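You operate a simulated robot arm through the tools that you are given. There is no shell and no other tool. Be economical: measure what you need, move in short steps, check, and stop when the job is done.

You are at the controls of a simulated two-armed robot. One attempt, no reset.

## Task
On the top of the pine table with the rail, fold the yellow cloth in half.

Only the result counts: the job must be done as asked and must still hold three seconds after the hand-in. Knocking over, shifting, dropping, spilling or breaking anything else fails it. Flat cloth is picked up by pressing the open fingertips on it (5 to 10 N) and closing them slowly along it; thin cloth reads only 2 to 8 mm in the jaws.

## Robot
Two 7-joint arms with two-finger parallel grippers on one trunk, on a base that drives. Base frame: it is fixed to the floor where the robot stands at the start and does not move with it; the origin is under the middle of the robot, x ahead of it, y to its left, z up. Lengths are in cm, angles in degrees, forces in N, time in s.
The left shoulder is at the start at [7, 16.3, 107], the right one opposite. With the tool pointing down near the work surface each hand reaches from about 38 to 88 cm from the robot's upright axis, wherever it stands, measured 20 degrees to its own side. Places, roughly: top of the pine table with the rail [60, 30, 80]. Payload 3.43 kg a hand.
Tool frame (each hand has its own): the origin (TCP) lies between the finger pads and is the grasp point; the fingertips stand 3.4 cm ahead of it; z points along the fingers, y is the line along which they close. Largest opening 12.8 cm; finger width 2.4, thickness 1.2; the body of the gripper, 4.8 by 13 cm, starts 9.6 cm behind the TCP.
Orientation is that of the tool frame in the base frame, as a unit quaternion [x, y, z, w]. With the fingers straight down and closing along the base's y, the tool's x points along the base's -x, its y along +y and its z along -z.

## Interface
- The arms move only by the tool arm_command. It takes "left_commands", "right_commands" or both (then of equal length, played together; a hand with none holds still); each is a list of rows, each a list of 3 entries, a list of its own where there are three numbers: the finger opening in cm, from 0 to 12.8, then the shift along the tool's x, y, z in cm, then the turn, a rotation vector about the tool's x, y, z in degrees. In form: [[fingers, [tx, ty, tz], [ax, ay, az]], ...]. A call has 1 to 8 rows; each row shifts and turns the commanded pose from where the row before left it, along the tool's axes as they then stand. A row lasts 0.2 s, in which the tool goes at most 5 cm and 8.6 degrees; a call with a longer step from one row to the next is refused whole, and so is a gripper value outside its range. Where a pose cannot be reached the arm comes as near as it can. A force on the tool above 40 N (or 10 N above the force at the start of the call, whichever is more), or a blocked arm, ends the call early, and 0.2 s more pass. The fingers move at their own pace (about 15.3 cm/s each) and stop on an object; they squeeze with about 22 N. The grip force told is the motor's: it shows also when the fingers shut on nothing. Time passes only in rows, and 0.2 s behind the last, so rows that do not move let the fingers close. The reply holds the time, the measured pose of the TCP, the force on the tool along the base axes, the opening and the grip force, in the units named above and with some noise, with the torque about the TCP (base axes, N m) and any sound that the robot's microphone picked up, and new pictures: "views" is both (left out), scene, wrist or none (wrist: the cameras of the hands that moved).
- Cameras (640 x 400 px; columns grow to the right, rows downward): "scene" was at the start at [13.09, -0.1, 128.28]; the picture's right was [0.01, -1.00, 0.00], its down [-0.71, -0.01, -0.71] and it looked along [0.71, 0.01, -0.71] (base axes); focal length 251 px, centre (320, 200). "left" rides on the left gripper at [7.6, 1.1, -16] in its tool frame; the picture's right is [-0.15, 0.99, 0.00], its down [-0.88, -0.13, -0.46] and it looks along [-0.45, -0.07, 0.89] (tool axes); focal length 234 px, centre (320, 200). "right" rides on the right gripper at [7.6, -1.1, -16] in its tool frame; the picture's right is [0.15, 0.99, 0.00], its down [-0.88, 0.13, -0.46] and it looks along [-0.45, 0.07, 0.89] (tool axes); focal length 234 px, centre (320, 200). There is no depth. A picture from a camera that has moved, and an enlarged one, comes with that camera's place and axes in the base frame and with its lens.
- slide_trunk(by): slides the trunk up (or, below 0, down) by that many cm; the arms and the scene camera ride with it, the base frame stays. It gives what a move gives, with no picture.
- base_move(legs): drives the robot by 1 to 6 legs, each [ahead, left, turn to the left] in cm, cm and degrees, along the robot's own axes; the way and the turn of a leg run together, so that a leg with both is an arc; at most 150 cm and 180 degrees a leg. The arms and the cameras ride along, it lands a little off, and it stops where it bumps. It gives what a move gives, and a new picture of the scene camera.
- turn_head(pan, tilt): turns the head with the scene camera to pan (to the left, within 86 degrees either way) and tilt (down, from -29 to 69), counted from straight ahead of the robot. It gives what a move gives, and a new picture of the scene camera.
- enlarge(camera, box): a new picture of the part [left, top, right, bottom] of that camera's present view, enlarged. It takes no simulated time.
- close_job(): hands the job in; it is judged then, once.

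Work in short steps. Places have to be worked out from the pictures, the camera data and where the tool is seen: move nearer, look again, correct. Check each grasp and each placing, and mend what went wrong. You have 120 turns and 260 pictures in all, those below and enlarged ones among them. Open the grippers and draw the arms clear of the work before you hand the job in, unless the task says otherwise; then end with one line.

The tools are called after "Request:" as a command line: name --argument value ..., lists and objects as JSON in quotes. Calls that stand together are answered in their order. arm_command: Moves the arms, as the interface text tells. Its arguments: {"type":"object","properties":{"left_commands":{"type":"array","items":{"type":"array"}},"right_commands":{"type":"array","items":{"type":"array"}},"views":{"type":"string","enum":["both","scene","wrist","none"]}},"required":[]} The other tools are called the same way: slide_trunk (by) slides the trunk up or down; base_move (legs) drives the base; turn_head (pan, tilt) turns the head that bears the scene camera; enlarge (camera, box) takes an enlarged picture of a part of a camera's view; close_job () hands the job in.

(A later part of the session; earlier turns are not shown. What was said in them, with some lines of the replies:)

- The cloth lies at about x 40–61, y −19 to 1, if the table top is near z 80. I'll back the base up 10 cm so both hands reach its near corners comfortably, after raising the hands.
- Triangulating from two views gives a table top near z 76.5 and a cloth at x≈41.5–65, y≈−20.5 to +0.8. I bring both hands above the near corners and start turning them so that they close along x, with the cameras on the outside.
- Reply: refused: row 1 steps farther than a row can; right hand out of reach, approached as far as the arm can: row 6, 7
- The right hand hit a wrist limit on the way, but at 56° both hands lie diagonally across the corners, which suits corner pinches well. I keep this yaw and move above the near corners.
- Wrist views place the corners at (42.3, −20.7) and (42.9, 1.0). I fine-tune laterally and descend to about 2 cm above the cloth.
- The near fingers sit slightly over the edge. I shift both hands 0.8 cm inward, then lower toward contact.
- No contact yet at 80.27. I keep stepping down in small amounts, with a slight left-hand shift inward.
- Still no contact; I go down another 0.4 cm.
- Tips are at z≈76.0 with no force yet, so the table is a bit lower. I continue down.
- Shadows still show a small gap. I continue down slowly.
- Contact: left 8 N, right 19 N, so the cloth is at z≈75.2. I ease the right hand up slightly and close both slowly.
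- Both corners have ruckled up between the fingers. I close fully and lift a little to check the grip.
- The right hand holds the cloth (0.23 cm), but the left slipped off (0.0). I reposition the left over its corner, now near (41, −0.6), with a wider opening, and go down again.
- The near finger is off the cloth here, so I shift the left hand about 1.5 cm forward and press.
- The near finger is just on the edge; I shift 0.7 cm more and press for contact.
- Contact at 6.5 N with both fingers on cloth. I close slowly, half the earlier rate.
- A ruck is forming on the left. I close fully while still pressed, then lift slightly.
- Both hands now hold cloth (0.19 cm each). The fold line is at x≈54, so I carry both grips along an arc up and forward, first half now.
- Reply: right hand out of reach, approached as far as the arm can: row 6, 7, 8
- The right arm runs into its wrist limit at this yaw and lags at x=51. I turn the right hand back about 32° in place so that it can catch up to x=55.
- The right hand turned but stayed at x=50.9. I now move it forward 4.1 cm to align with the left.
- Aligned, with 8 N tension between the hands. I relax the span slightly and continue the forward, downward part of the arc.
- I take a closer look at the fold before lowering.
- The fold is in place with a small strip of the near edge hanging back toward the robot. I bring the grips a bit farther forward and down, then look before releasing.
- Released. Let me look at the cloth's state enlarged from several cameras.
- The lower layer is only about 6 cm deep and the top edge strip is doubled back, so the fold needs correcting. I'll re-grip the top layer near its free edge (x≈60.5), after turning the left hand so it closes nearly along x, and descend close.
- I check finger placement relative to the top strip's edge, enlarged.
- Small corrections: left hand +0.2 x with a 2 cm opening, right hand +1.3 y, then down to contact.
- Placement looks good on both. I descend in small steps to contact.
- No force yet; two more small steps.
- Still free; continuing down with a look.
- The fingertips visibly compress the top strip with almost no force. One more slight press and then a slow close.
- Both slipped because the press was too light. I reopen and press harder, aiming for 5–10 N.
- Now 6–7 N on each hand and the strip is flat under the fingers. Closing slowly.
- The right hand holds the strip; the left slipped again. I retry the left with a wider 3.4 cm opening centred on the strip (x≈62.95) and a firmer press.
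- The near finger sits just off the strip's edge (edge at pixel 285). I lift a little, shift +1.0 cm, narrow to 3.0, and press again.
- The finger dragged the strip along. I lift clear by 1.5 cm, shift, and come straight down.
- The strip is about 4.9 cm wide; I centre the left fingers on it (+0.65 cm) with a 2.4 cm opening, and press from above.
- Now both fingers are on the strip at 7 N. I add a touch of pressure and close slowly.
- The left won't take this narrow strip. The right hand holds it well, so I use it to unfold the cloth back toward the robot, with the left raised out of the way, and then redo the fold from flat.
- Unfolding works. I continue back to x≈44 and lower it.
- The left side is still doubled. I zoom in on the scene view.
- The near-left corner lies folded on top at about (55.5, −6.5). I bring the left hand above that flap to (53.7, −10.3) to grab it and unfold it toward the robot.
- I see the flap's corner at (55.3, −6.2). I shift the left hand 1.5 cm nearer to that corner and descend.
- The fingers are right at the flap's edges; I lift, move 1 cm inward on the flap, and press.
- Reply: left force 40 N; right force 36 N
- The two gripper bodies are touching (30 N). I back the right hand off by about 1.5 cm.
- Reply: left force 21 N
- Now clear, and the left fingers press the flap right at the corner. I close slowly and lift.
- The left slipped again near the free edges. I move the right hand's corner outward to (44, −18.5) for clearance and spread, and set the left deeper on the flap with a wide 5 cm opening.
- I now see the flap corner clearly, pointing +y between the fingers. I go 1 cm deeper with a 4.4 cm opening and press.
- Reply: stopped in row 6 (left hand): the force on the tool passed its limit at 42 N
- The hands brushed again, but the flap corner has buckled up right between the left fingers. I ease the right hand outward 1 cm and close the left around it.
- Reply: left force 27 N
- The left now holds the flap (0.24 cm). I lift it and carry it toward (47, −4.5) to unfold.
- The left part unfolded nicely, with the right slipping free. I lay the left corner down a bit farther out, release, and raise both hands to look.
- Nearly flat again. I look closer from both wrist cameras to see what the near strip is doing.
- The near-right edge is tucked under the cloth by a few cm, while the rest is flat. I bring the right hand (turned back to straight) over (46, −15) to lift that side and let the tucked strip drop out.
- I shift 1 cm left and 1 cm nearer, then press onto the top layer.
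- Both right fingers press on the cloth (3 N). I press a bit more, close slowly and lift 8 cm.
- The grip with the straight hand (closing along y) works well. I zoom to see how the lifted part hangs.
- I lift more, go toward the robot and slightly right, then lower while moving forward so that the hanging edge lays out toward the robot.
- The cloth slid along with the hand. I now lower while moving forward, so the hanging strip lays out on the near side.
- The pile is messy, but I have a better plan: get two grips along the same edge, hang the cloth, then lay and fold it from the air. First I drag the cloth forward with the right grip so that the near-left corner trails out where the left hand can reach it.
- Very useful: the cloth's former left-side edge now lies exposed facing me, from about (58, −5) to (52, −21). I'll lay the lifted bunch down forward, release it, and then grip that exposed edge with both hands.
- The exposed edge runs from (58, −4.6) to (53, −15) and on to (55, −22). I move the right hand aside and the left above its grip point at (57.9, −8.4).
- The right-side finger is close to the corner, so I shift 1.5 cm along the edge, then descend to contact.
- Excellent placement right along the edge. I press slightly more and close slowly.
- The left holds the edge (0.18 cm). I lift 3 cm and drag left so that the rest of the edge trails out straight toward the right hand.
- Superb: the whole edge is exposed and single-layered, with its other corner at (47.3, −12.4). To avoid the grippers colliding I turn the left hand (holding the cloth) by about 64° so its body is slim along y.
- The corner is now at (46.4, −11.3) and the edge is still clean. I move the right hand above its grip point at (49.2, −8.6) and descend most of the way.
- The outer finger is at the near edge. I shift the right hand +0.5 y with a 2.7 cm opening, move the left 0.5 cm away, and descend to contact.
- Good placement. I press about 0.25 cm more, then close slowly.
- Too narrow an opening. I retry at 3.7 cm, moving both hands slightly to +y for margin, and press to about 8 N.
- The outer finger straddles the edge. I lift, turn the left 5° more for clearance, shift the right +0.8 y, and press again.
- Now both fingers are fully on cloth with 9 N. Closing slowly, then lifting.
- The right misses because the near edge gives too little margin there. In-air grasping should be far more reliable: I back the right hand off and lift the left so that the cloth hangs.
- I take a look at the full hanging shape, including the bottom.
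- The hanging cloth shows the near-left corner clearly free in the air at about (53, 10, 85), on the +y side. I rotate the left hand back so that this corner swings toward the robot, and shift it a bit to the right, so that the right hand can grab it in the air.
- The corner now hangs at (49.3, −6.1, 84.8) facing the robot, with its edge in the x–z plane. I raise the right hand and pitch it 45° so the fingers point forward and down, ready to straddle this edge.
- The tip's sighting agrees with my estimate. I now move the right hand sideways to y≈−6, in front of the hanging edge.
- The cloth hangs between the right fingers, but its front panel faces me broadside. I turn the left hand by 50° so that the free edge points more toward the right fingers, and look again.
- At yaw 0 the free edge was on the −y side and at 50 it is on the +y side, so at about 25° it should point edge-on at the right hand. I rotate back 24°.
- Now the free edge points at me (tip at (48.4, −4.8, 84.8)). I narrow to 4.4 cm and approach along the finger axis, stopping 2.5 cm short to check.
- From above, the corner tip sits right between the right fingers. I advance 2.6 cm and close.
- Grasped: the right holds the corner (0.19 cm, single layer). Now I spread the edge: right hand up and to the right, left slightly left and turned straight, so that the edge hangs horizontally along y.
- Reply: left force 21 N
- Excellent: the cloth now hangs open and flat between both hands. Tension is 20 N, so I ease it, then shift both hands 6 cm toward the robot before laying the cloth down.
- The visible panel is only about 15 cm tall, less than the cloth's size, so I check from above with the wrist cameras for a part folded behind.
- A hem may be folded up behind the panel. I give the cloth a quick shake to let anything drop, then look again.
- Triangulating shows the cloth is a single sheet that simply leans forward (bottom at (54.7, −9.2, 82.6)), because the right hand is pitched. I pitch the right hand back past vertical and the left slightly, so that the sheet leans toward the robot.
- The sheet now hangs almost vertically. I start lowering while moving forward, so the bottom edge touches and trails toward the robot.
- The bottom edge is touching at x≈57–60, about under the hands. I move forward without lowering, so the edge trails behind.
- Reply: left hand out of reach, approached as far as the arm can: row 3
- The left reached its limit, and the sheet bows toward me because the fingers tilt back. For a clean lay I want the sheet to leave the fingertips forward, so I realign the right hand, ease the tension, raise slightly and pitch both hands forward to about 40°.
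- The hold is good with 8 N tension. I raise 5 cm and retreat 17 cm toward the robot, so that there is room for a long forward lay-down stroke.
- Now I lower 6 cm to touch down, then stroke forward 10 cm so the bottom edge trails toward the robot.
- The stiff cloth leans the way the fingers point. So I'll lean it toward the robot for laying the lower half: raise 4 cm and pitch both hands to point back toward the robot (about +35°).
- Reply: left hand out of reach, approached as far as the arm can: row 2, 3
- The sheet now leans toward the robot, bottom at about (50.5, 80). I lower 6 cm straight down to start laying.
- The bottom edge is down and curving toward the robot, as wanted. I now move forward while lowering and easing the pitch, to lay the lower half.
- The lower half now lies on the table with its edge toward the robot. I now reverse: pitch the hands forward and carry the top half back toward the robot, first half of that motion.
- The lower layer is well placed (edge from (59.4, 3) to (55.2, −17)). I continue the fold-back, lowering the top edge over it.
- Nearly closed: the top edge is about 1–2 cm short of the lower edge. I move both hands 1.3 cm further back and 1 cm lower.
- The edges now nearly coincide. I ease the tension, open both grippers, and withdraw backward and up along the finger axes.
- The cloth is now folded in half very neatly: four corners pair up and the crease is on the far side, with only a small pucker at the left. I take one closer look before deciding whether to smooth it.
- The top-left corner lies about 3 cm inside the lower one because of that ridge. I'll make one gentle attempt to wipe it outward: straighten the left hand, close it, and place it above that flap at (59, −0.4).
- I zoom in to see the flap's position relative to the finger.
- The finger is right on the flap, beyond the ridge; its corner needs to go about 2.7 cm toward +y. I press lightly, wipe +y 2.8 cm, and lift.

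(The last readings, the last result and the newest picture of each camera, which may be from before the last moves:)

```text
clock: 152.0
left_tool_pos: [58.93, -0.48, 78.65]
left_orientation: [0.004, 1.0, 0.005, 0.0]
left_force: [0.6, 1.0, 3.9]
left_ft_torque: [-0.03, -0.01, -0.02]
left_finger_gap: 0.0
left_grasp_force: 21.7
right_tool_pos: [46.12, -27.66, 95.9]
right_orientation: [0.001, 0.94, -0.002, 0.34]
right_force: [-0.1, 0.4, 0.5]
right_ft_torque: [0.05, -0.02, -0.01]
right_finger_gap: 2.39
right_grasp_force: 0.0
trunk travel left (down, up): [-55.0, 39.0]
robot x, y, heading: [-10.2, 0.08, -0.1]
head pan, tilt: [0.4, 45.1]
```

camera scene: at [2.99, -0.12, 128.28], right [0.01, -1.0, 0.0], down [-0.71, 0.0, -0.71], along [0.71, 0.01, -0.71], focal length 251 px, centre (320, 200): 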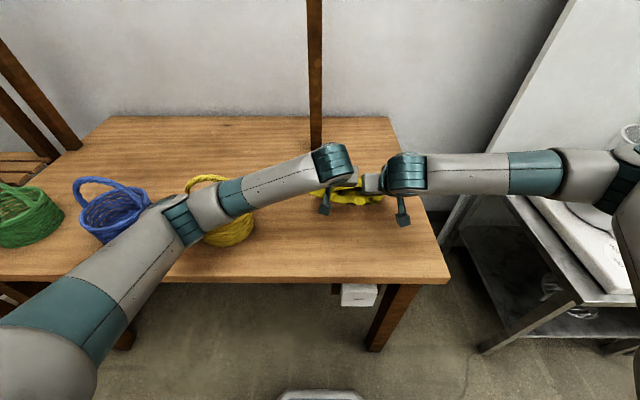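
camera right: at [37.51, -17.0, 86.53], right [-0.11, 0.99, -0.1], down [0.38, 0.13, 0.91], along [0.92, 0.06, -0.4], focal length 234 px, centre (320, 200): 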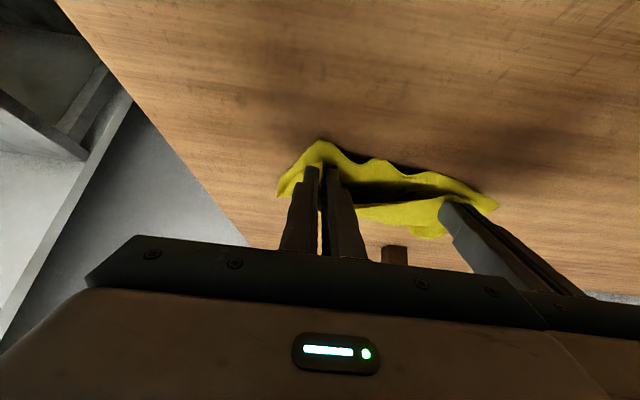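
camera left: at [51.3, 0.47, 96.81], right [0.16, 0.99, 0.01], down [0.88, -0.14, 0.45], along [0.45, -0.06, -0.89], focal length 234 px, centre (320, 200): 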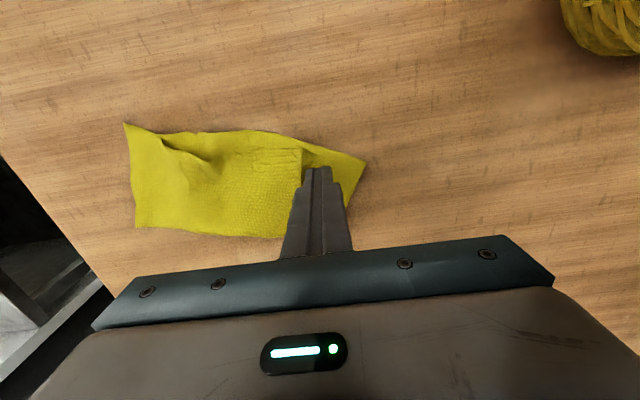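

Contact at 3.9 N. Now the wipe toward +y, then lift straight up.

Request:
arm_command --left_commands '[[0, [0, 0.7, 0], [0, 0, 0]], [0, [0, 0.7, 0], [0, 0, 0]], [0, [0, 0.7, 0], [0, 0, 0]], [0, [0, 0.7, 0], [0, 0, 0]], [0, [0, 0, -1], [0, 0, 0]], [0, [0, 0, -3], [0, 0, 0]], [0, [3, 3, -2], [0, 0, 0]], [0, [4, 2, 0], [0, 0, 0]]]' --views "none"

Request:
enlarge --camera "scene" --box '[290, 150, 410, 225]'

```text
clock: 153.8
left_tool_pos: [51.73, 7.43, 84.7]
left_orientation: [0.006, 1.0, 0.006, 0.0]
left_force: [-0.8, -0.1, 0.2]
left_ft_torque: [-0.02, -0.02, 0.04]
left_finger_gap: 0.01
left_grasp_force: 22.2
right_tool_pos: [46.2, -27.53, 95.88]
right_orientation: [0.0, 0.94, -0.002, 0.341]
right_force: [-0.7, 0.3, -0.8]
right_ft_torque: [0.04, 0.01, 0.04]
right_finger_gap: 2.4
right_grasp_force: 0.1
trunk travel left (down, up): [-55.0, 39.0]
robot x, y, heading: [-10.04, -0.09, -0.3]
head pan, tilt: [0.4, 45.1]
```

```text
5.33 times, centred on (350, 188) of scene
camera zoom: at [2.94, -0.09, 128.29], right [0.01, -1.0, 0.0], down [-0.71, 0.0, -0.71], along [0.71, 0.0, -0.71], focal length 1338 px, centre (160, 267)
```

zoom: 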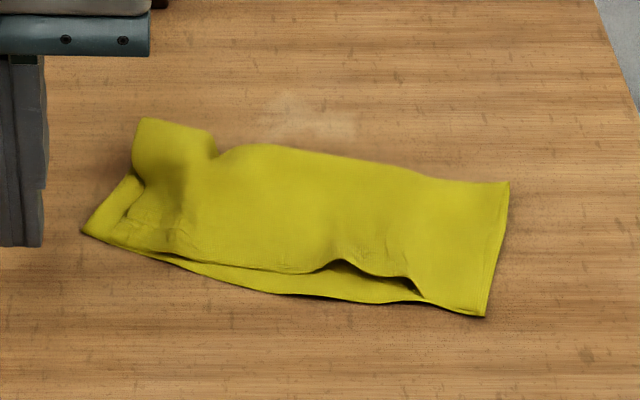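

The wipe worked: the corners now match within about 1.5 cm and the cloth is a clean half-fold. I open both grippers and draw the arms up, clear of the work.

Request:
arm_command --left_commands '[[4, [0, 0, -4], [0, 0, 0]], [6, [0, 0, -4.5], [0, 0, 0]], [6, [0, 0, -4.5], [0, 0, 0]], [6, [3, 3, 0], [0, 0, 0]], [6, [0, 0, 0], [0, 0, 0]]]' --right_commands '[[4, [-2, 0, -2], [0, 0, 0]], [6, [-2, 0, -2], [0, 0, 0]], [6, [0, 0, 0], [0, 0, 0]], [6, [0, 0, 0], [0, 0, 0]], [6, [0, 0, 0], [0, 0, 0]]]' --views "scene"

```text
clock: 155.0
left_tool_pos: [48.84, 9.99, 97.77]
left_orientation: [0.006, 1.0, 0.007, -0.001]
left_force: [-0.4, -0.4, 0.4]
left_ft_torque: [0.05, -0.05, -0.03]
left_finger_gap: 6.02
left_grasp_force: 0.0
right_tool_pos: [46.65, -27.71, 101.48]
right_orientation: [0.002, 0.94, -0.002, 0.34]
right_force: [1.1, -0.6, -0.3]
right_ft_torque: [0.05, -0.01, 0.0]
right_finger_gap: 5.99
right_grasp_force: 0.0
trunk travel left (down, up): [-55.0, 39.0]
robot x, y, heading: [-10.32, -0.0, 0.1]
head pan, tilt: [0.4, 45.1]
camera scene: at [3.07, -0.29, 128.27], right [0.01, -1.0, 0.0], down [-0.71, 0.0, -0.7], along [0.7, 0.01, -0.71], focal length 251 px, centre (320, 200)
```

scene: 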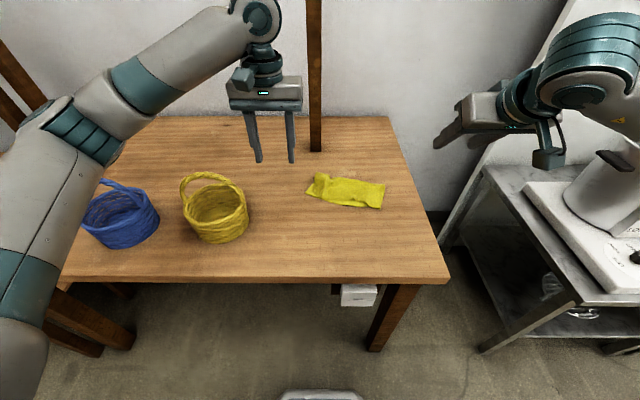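

The cloth is done, but comparing pictures, the yellow basket sits about 2.5–3 cm away from where it started (it was at columns 190–257, now 182–248): the left forearm must have brushed it. I'll carefully nudge it back. First I raise the trunk so the elbows stay high, then look from above.

Request:
slide_trunk --by 12

Request:
arm_command --left_commands '[[0, [-0.6, 4.3, 0], [0, 0, 0]], [0, [-0.6, 4.3, 0], [0, 0, 0]], [0, [-0.6, 4.3, 0], [0, 0, 0]], [0, [-0.6, 4.3, 0], [0, 0, 0]], [0, [-0.6, 4.3, 0], [0, 0, 0]], [0, [-0.6, 4.3, 0], [0, 0, 0]], [0, [0, 0, 0], [0, 0, 0]]]'

```text
clock: 156.5
left_tool_pos: [49.02, 10.19, 109.68]
left_orientation: [0.005, 1.0, 0.005, 0.0]
left_force: [0.4, 0.4, 0.3]
left_ft_torque: [0.01, 0.01, 0.03]
left_finger_gap: 5.98
left_grasp_force: 0.1
right_tool_pos: [46.66, -27.5, 113.63]
right_orientation: [0.003, 0.941, -0.003, 0.34]
right_force: [0.6, -0.4, -0.2]
right_ft_torque: [0.02, -0.01, 0.01]
right_finger_gap: 6.0
right_grasp_force: 0.1
trunk travel left (down, up): [-67.0, 27.0]
robot x, y, heading: [-10.18, -0.42, -0.0]
head pan, tilt: [0.4, 45.1]
```

```text
clock: 158.1
left_tool_pos: [52.76, 35.98, 109.74]
left_orientation: [0.005, 1.0, 0.006, -0.001]
left_force: [-0.4, 0.6, 0.2]
left_ft_torque: [0.03, 0.0, -0.01]
left_finger_gap: 0.0
left_grasp_force: 22.0
right_tool_pos: [46.8, -27.71, 113.51]
right_orientation: [0.001, 0.94, -0.002, 0.341]
right_force: [-0.2, 0.7, -0.8]
right_ft_torque: [0.0, 0.03, 0.0]
right_finger_gap: 6.01
right_grasp_force: 0.1
trunk travel left (down, up): [-67.0, 27.0]
robot x, y, heading: [-10.25, 0.09, -0.0]
head pan, tilt: [0.4, 45.1]
camera scene: at [3.04, -0.2, 140.27], right [0.01, -1.0, 0.0], down [-0.71, 0.0, -0.7], along [0.7, 0.01, -0.71], focal length 251 px, centre (320, 200)
camera left: at [45.14, 36.91, 125.96], right [0.16, 0.99, 0.01], down [0.88, -0.14, 0.45], along [0.45, -0.06, -0.89], focal length 234 px, centre (320, 200)
```

scene: 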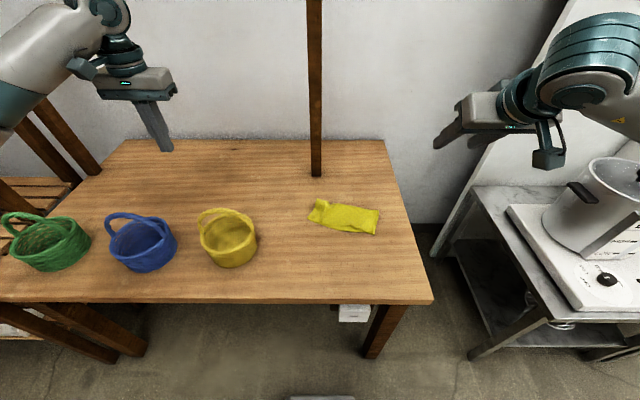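
left: 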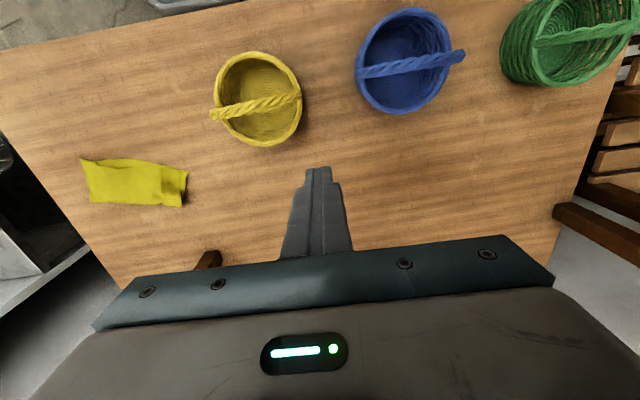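

From above, the yellow basket's centre is at about (45.8, 26.5), while it started at about (44.9, 23.1). I'll insert the closed fingers inside the basket beside the handle and push its inner wall gently toward −y, which keeps the push low. First I go above it.

Request:
arm_command --left_commands '[[0, [1.4, -3.17, 0], [0, 0, 0]], [0, [1.4, -3.17, 0], [0, 0, 0]], [0, [1.4, -3.17, 0], [0, 0, 0]], [0, [0, 0, 4.8], [0, 0, 0]], [0, [0, 0, 4.8], [0, 0, 0]], [0, [0, 0, 0], [0, 0, 0]]]' --views "wrist"

```text
clock: 159.5
left_tool_pos: [48.49, 26.59, 100.28]
left_orientation: [0.005, 1.0, 0.006, 0.0]
left_force: [0.2, 1.1, 0.1]
left_ft_torque: [0.04, -0.01, 0.03]
left_finger_gap: 0.0
left_grasp_force: 22.1
right_tool_pos: [46.77, -27.62, 113.59]
right_orientation: [0.001, 0.94, -0.001, 0.341]
right_force: [-0.2, 0.3, -0.2]
right_ft_torque: [0.02, 0.0, 0.08]
right_finger_gap: 6.01
right_grasp_force: 0.0
trunk travel left (down, up): [-67.0, 27.0]
robot x, y, heading: [-9.66, 0.23, -0.0]
head pan, tilt: [0.4, 45.1]
camera left: at [40.88, 27.6, 116.38], right [0.16, 0.99, 0.01], down [0.88, -0.14, 0.45], along [0.45, -0.06, -0.89], focal length 234 px, centre (320, 200)
```

left: 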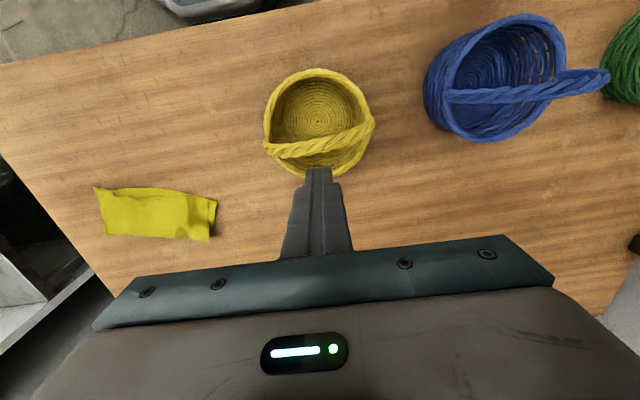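

The handle's plane is at x≈47, so I insert on the near side instead, at (43.2, 26.9), well clear of handle and rim, with the tips stopping 4 cm above the table.

Request:
arm_command --left_commands '[[0, [2.65, 0.2, 0], [0, 0, 0]], [0, [2.65, 0.1, 0], [0, 0, 0]], [0, [0, 0, 0], [0, 0, 0]], [0, [0, 0, 4.3], [0, 0, 0]], [0, [0, 0, 4.3], [0, 0, 0]], [0, [0, 0, 4.3], [0, 0, 0]], [0, [0, 0, 0], [0, 0, 0]]]' --views "wrist"

```text
clock: 161.1
left_tool_pos: [43.1, 26.93, 87.46]
left_orientation: [0.005, 1.0, 0.005, -0.001]
left_force: [0.7, -0.4, 0.0]
left_ft_torque: [-0.02, 0.01, 0.02]
left_finger_gap: 0.0
left_grasp_force: 22.3
right_tool_pos: [46.63, -27.63, 113.55]
right_orientation: [0.002, 0.94, -0.003, 0.341]
right_force: [0.7, 0.4, 0.2]
right_ft_torque: [-0.01, 0.0, -0.03]
right_finger_gap: 6.01
right_grasp_force: 0.1
trunk travel left (down, up): [-67.0, 27.0]
robot x, y, heading: [-10.06, 0.21, -0.1]
head pan, tilt: [0.4, 45.1]
camera left: at [35.52, 28.06, 103.49], right [0.16, 0.99, 0.01], down [0.88, -0.14, 0.45], along [0.45, -0.06, -0.89], focal length 234 px, centre (320, 200)
```

left: 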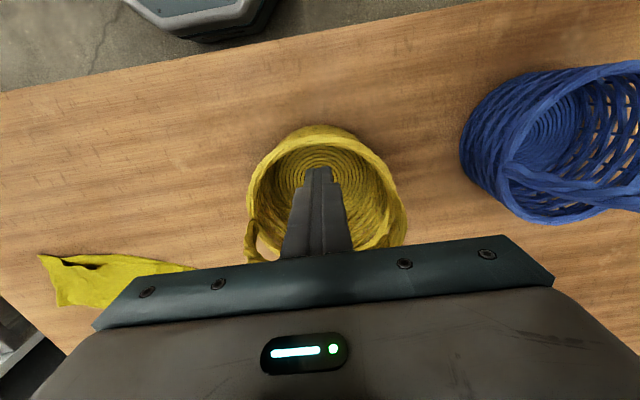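

The fingers are inside the basket. I lower 4 cm more, then move slowly toward −y until contact.

Request:
arm_command --left_commands '[[0, [0, 0, 2], [0, 0, 0]], [0, [0, 0, 2], [0, 0, 0]], [0, [0, -1, 0], [0, 0, 0]], [0, [0, -1, 0], [0, 0, 0]], [0, [0, -0.7, 0], [0, 0, 0]], [0, [0, -0.5, 0], [0, 0, 0]], [0, [0, -0.4, 0], [0, 0, 0]], [0, [0, 0, 0], [0, 0, 0]]]' --views "wrist"

```text
clock: 162.9
left_tool_pos: [43.05, 23.53, 83.42]
left_orientation: [0.005, 1.0, 0.005, -0.001]
left_force: [-0.2, -0.1, 0.0]
left_ft_torque: [0.03, 0.01, -0.01]
left_finger_gap: 0.0
left_grasp_force: 21.7
right_tool_pos: [46.71, -27.64, 113.44]
right_orientation: [0.002, 0.94, -0.003, 0.34]
right_force: [0.9, -0.3, -0.9]
right_ft_torque: [0.04, 0.0, 0.01]
right_finger_gap: 5.96
right_grasp_force: 0.2
trunk travel left (down, up): [-67.0, 27.0]
robot x, y, heading: [-10.03, 0.2, -0.2]
head pan, tilt: [0.4, 45.1]
camera left: at [35.51, 24.55, 99.4], right [0.16, 0.99, 0.01], down [0.88, -0.14, 0.45], along [0.45, -0.06, -0.89], focal length 234 px, centre (320, 200)
```

left: 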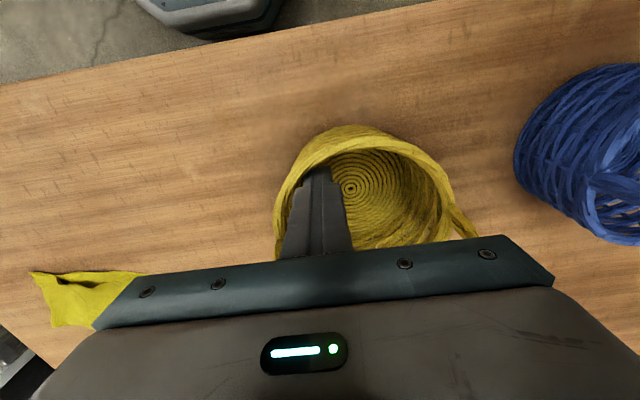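

The base centre still reads (46.4, 26.6) and the finger is almost at the wall. I push slowly 3.2 cm toward −y, then check.

Request:
arm_command --left_commands '[[0, [0, -0.4, 0], [0, 0, 0]], [0, [0, -0.4, 0], [0, 0, 0]], [0, [0, -0.4, 0], [0, 0, 0]], [0, [0, -0.4, 0], [0, 0, 0]], [0, [0, -0.4, 0], [0, 0, 0]], [0, [0, -0.4, 0], [0, 0, 0]], [0, [0, -0.4, 0], [0, 0, 0]], [0, [0, 0, 0], [0, 0, 0]]]' --views "wrist"

```text
clock: 164.7
left_tool_pos: [43.09, 20.84, 83.35]
left_orientation: [0.005, 1.0, 0.005, -0.001]
left_force: [0.4, 0.1, 0.0]
left_ft_torque: [0.02, 0.01, 0.06]
left_finger_gap: 0.02
left_grasp_force: 22.0
right_tool_pos: [46.72, -27.59, 113.48]
right_orientation: [0.001, 0.94, -0.002, 0.34]
right_force: [-0.6, -0.7, -0.3]
right_ft_torque: [0.03, 0.03, 0.0]
right_finger_gap: 6.02
right_grasp_force: 0.0
trunk travel left (down, up): [-67.0, 27.0]
robot x, y, heading: [-10.17, -0.12, 0.2]
head pan, tilt: [0.4, 45.1]
camera left: at [35.51, 21.8, 99.38], right [0.16, 0.99, 0.01], down [0.88, -0.14, 0.45], along [0.45, -0.06, -0.89], focal length 234 px, centre (320, 200)
```

left: 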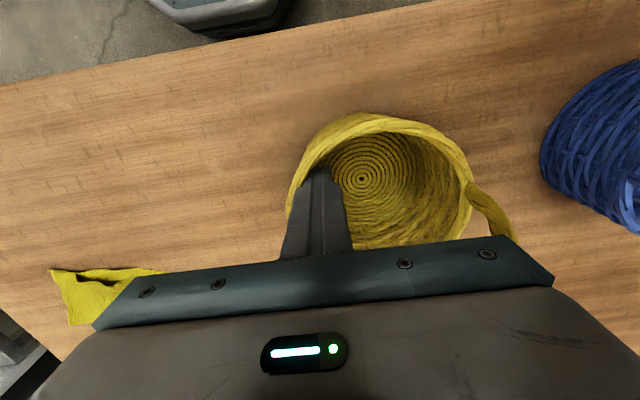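

The basket moved by about (−1.0, −1.5). I push 1.1 cm further, which balances the remaining x and y offsets, then withdraw straight up.

Request:
arm_command --left_commands '[[0, [0, -0.4, 0], [0, 0, 0]], [0, [0, -0.4, 0], [0, 0, 0]], [0, [0, -0.35, 0], [0, 0, 0]], [0, [0, 0, 0], [0, 0, 0]], [0, [0, 0.6, 0], [0, 0, 0]], [0, [0, 0.6, 0], [0, 0, 0]], [0, [0, 0, -4], [0, 0, 0]], [0, [0, 0, -4.5], [0, 0, 0]]]' --views "none"

Request:
arm_command --left_commands '[[0, [0, 0, -4.5], [0, 0, 0]], [0, [0, 0, -4.5], [0, 0, 0]], [2, [0, 0, -4.5], [0, 0, 0]], [4, [-3, 3, -1], [0, 0, 0]], [6, [-3, 3, 0], [0, 0, 0]], [6, [-3, 3, 0], [0, 0, 0]], [6, [-3, 3, 0], [0, 0, 0]]]' --views "none"

Request:
slide_trunk --by -12

Request:
enlarge --camera "scene" --box '[0, 0, 640, 400]'

```text
clock: 166.5
left_tool_pos: [43.0, 20.65, 91.78]
left_orientation: [0.005, 1.0, 0.006, -0.001]
left_force: [-0.1, -0.7, 0.1]
left_ft_torque: [0.02, -0.04, 0.01]
left_finger_gap: 0.03
left_grasp_force: 22.0
right_tool_pos: [46.63, -27.58, 113.57]
right_orientation: [0.003, 0.94, -0.003, 0.342]
right_force: [0.2, -0.1, 0.4]
right_ft_torque: [0.01, 0.02, -0.02]
right_finger_gap: 5.99
right_grasp_force: 0.0
trunk travel left (down, up): [-67.0, 27.0]
robot x, y, heading: [-10.0, -0.08, 0.0]
head pan, tilt: [0.4, 45.1]
```

```text
clock: 168.1
left_tool_pos: [55.25, 32.52, 106.31]
left_orientation: [0.005, 1.0, 0.005, -0.001]
left_force: [0.1, 0.5, -0.1]
left_ft_torque: [0.0, 0.04, 0.0]
left_finger_gap: 6.02
left_grasp_force: 0.1
right_tool_pos: [46.81, -27.53, 113.63]
right_orientation: [0.002, 0.94, -0.003, 0.34]
right_force: [0.5, 0.1, -0.1]
right_ft_torque: [-0.02, 0.02, 0.02]
right_finger_gap: 5.99
right_grasp_force: 0.1
trunk travel left (down, up): [-67.0, 27.0]
robot x, y, heading: [-10.01, 0.21, -0.0]
head pan, tilt: [0.4, 45.1]
```

```text
clock: 169.6
left_tool_pos: [55.22, 32.4, 94.53]
left_orientation: [0.006, 1.0, 0.006, 0.0]
left_force: [0.3, -0.4, 0.8]
left_ft_torque: [0.02, -0.04, 0.0]
left_finger_gap: 6.01
left_grasp_force: 0.1
right_tool_pos: [46.64, -27.67, 101.55]
right_orientation: [0.002, 0.94, -0.003, 0.341]
right_force: [0.1, 1.3, 0.2]
right_ft_torque: [-0.02, 0.01, -0.01]
right_finger_gap: 6.02
right_grasp_force: 0.0
trunk travel left (down, up): [-55.0, 39.0]
robot x, y, heading: [-10.01, -0.35, 0.3]
head pan, tilt: [0.4, 45.1]
```

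```text
1.00 times, centred on (320, 200) of scene (not enlarged: the box is as wide or as high as the picture)
camera zoom: at [3.0, -0.1, 128.29], right [0.01, -1.0, 0.0], down [-0.71, 0.0, -0.71], along [0.71, 0.0, -0.71], focal length 251 px, centre (320, 200)
```

zoom: 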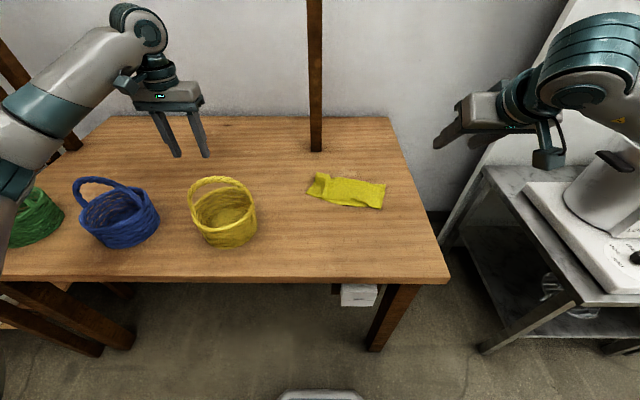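

The yellow basket is back at its original place in the picture (columns 190–257, bottom row 248, as at the start). The blue one is unchanged, the cloth is folded in half, and both hands are open and clear. I hand in the job.

Request:
close_job

```text
The job is handed in.
```

The yellow cloth is folded in half on the pine table; at the last close look one corner was about 1.5 cm off its match. The left arm brushed the yellow basket about 3 cm out of place, so I pushed it back to its starting spot in the picture before handing in.
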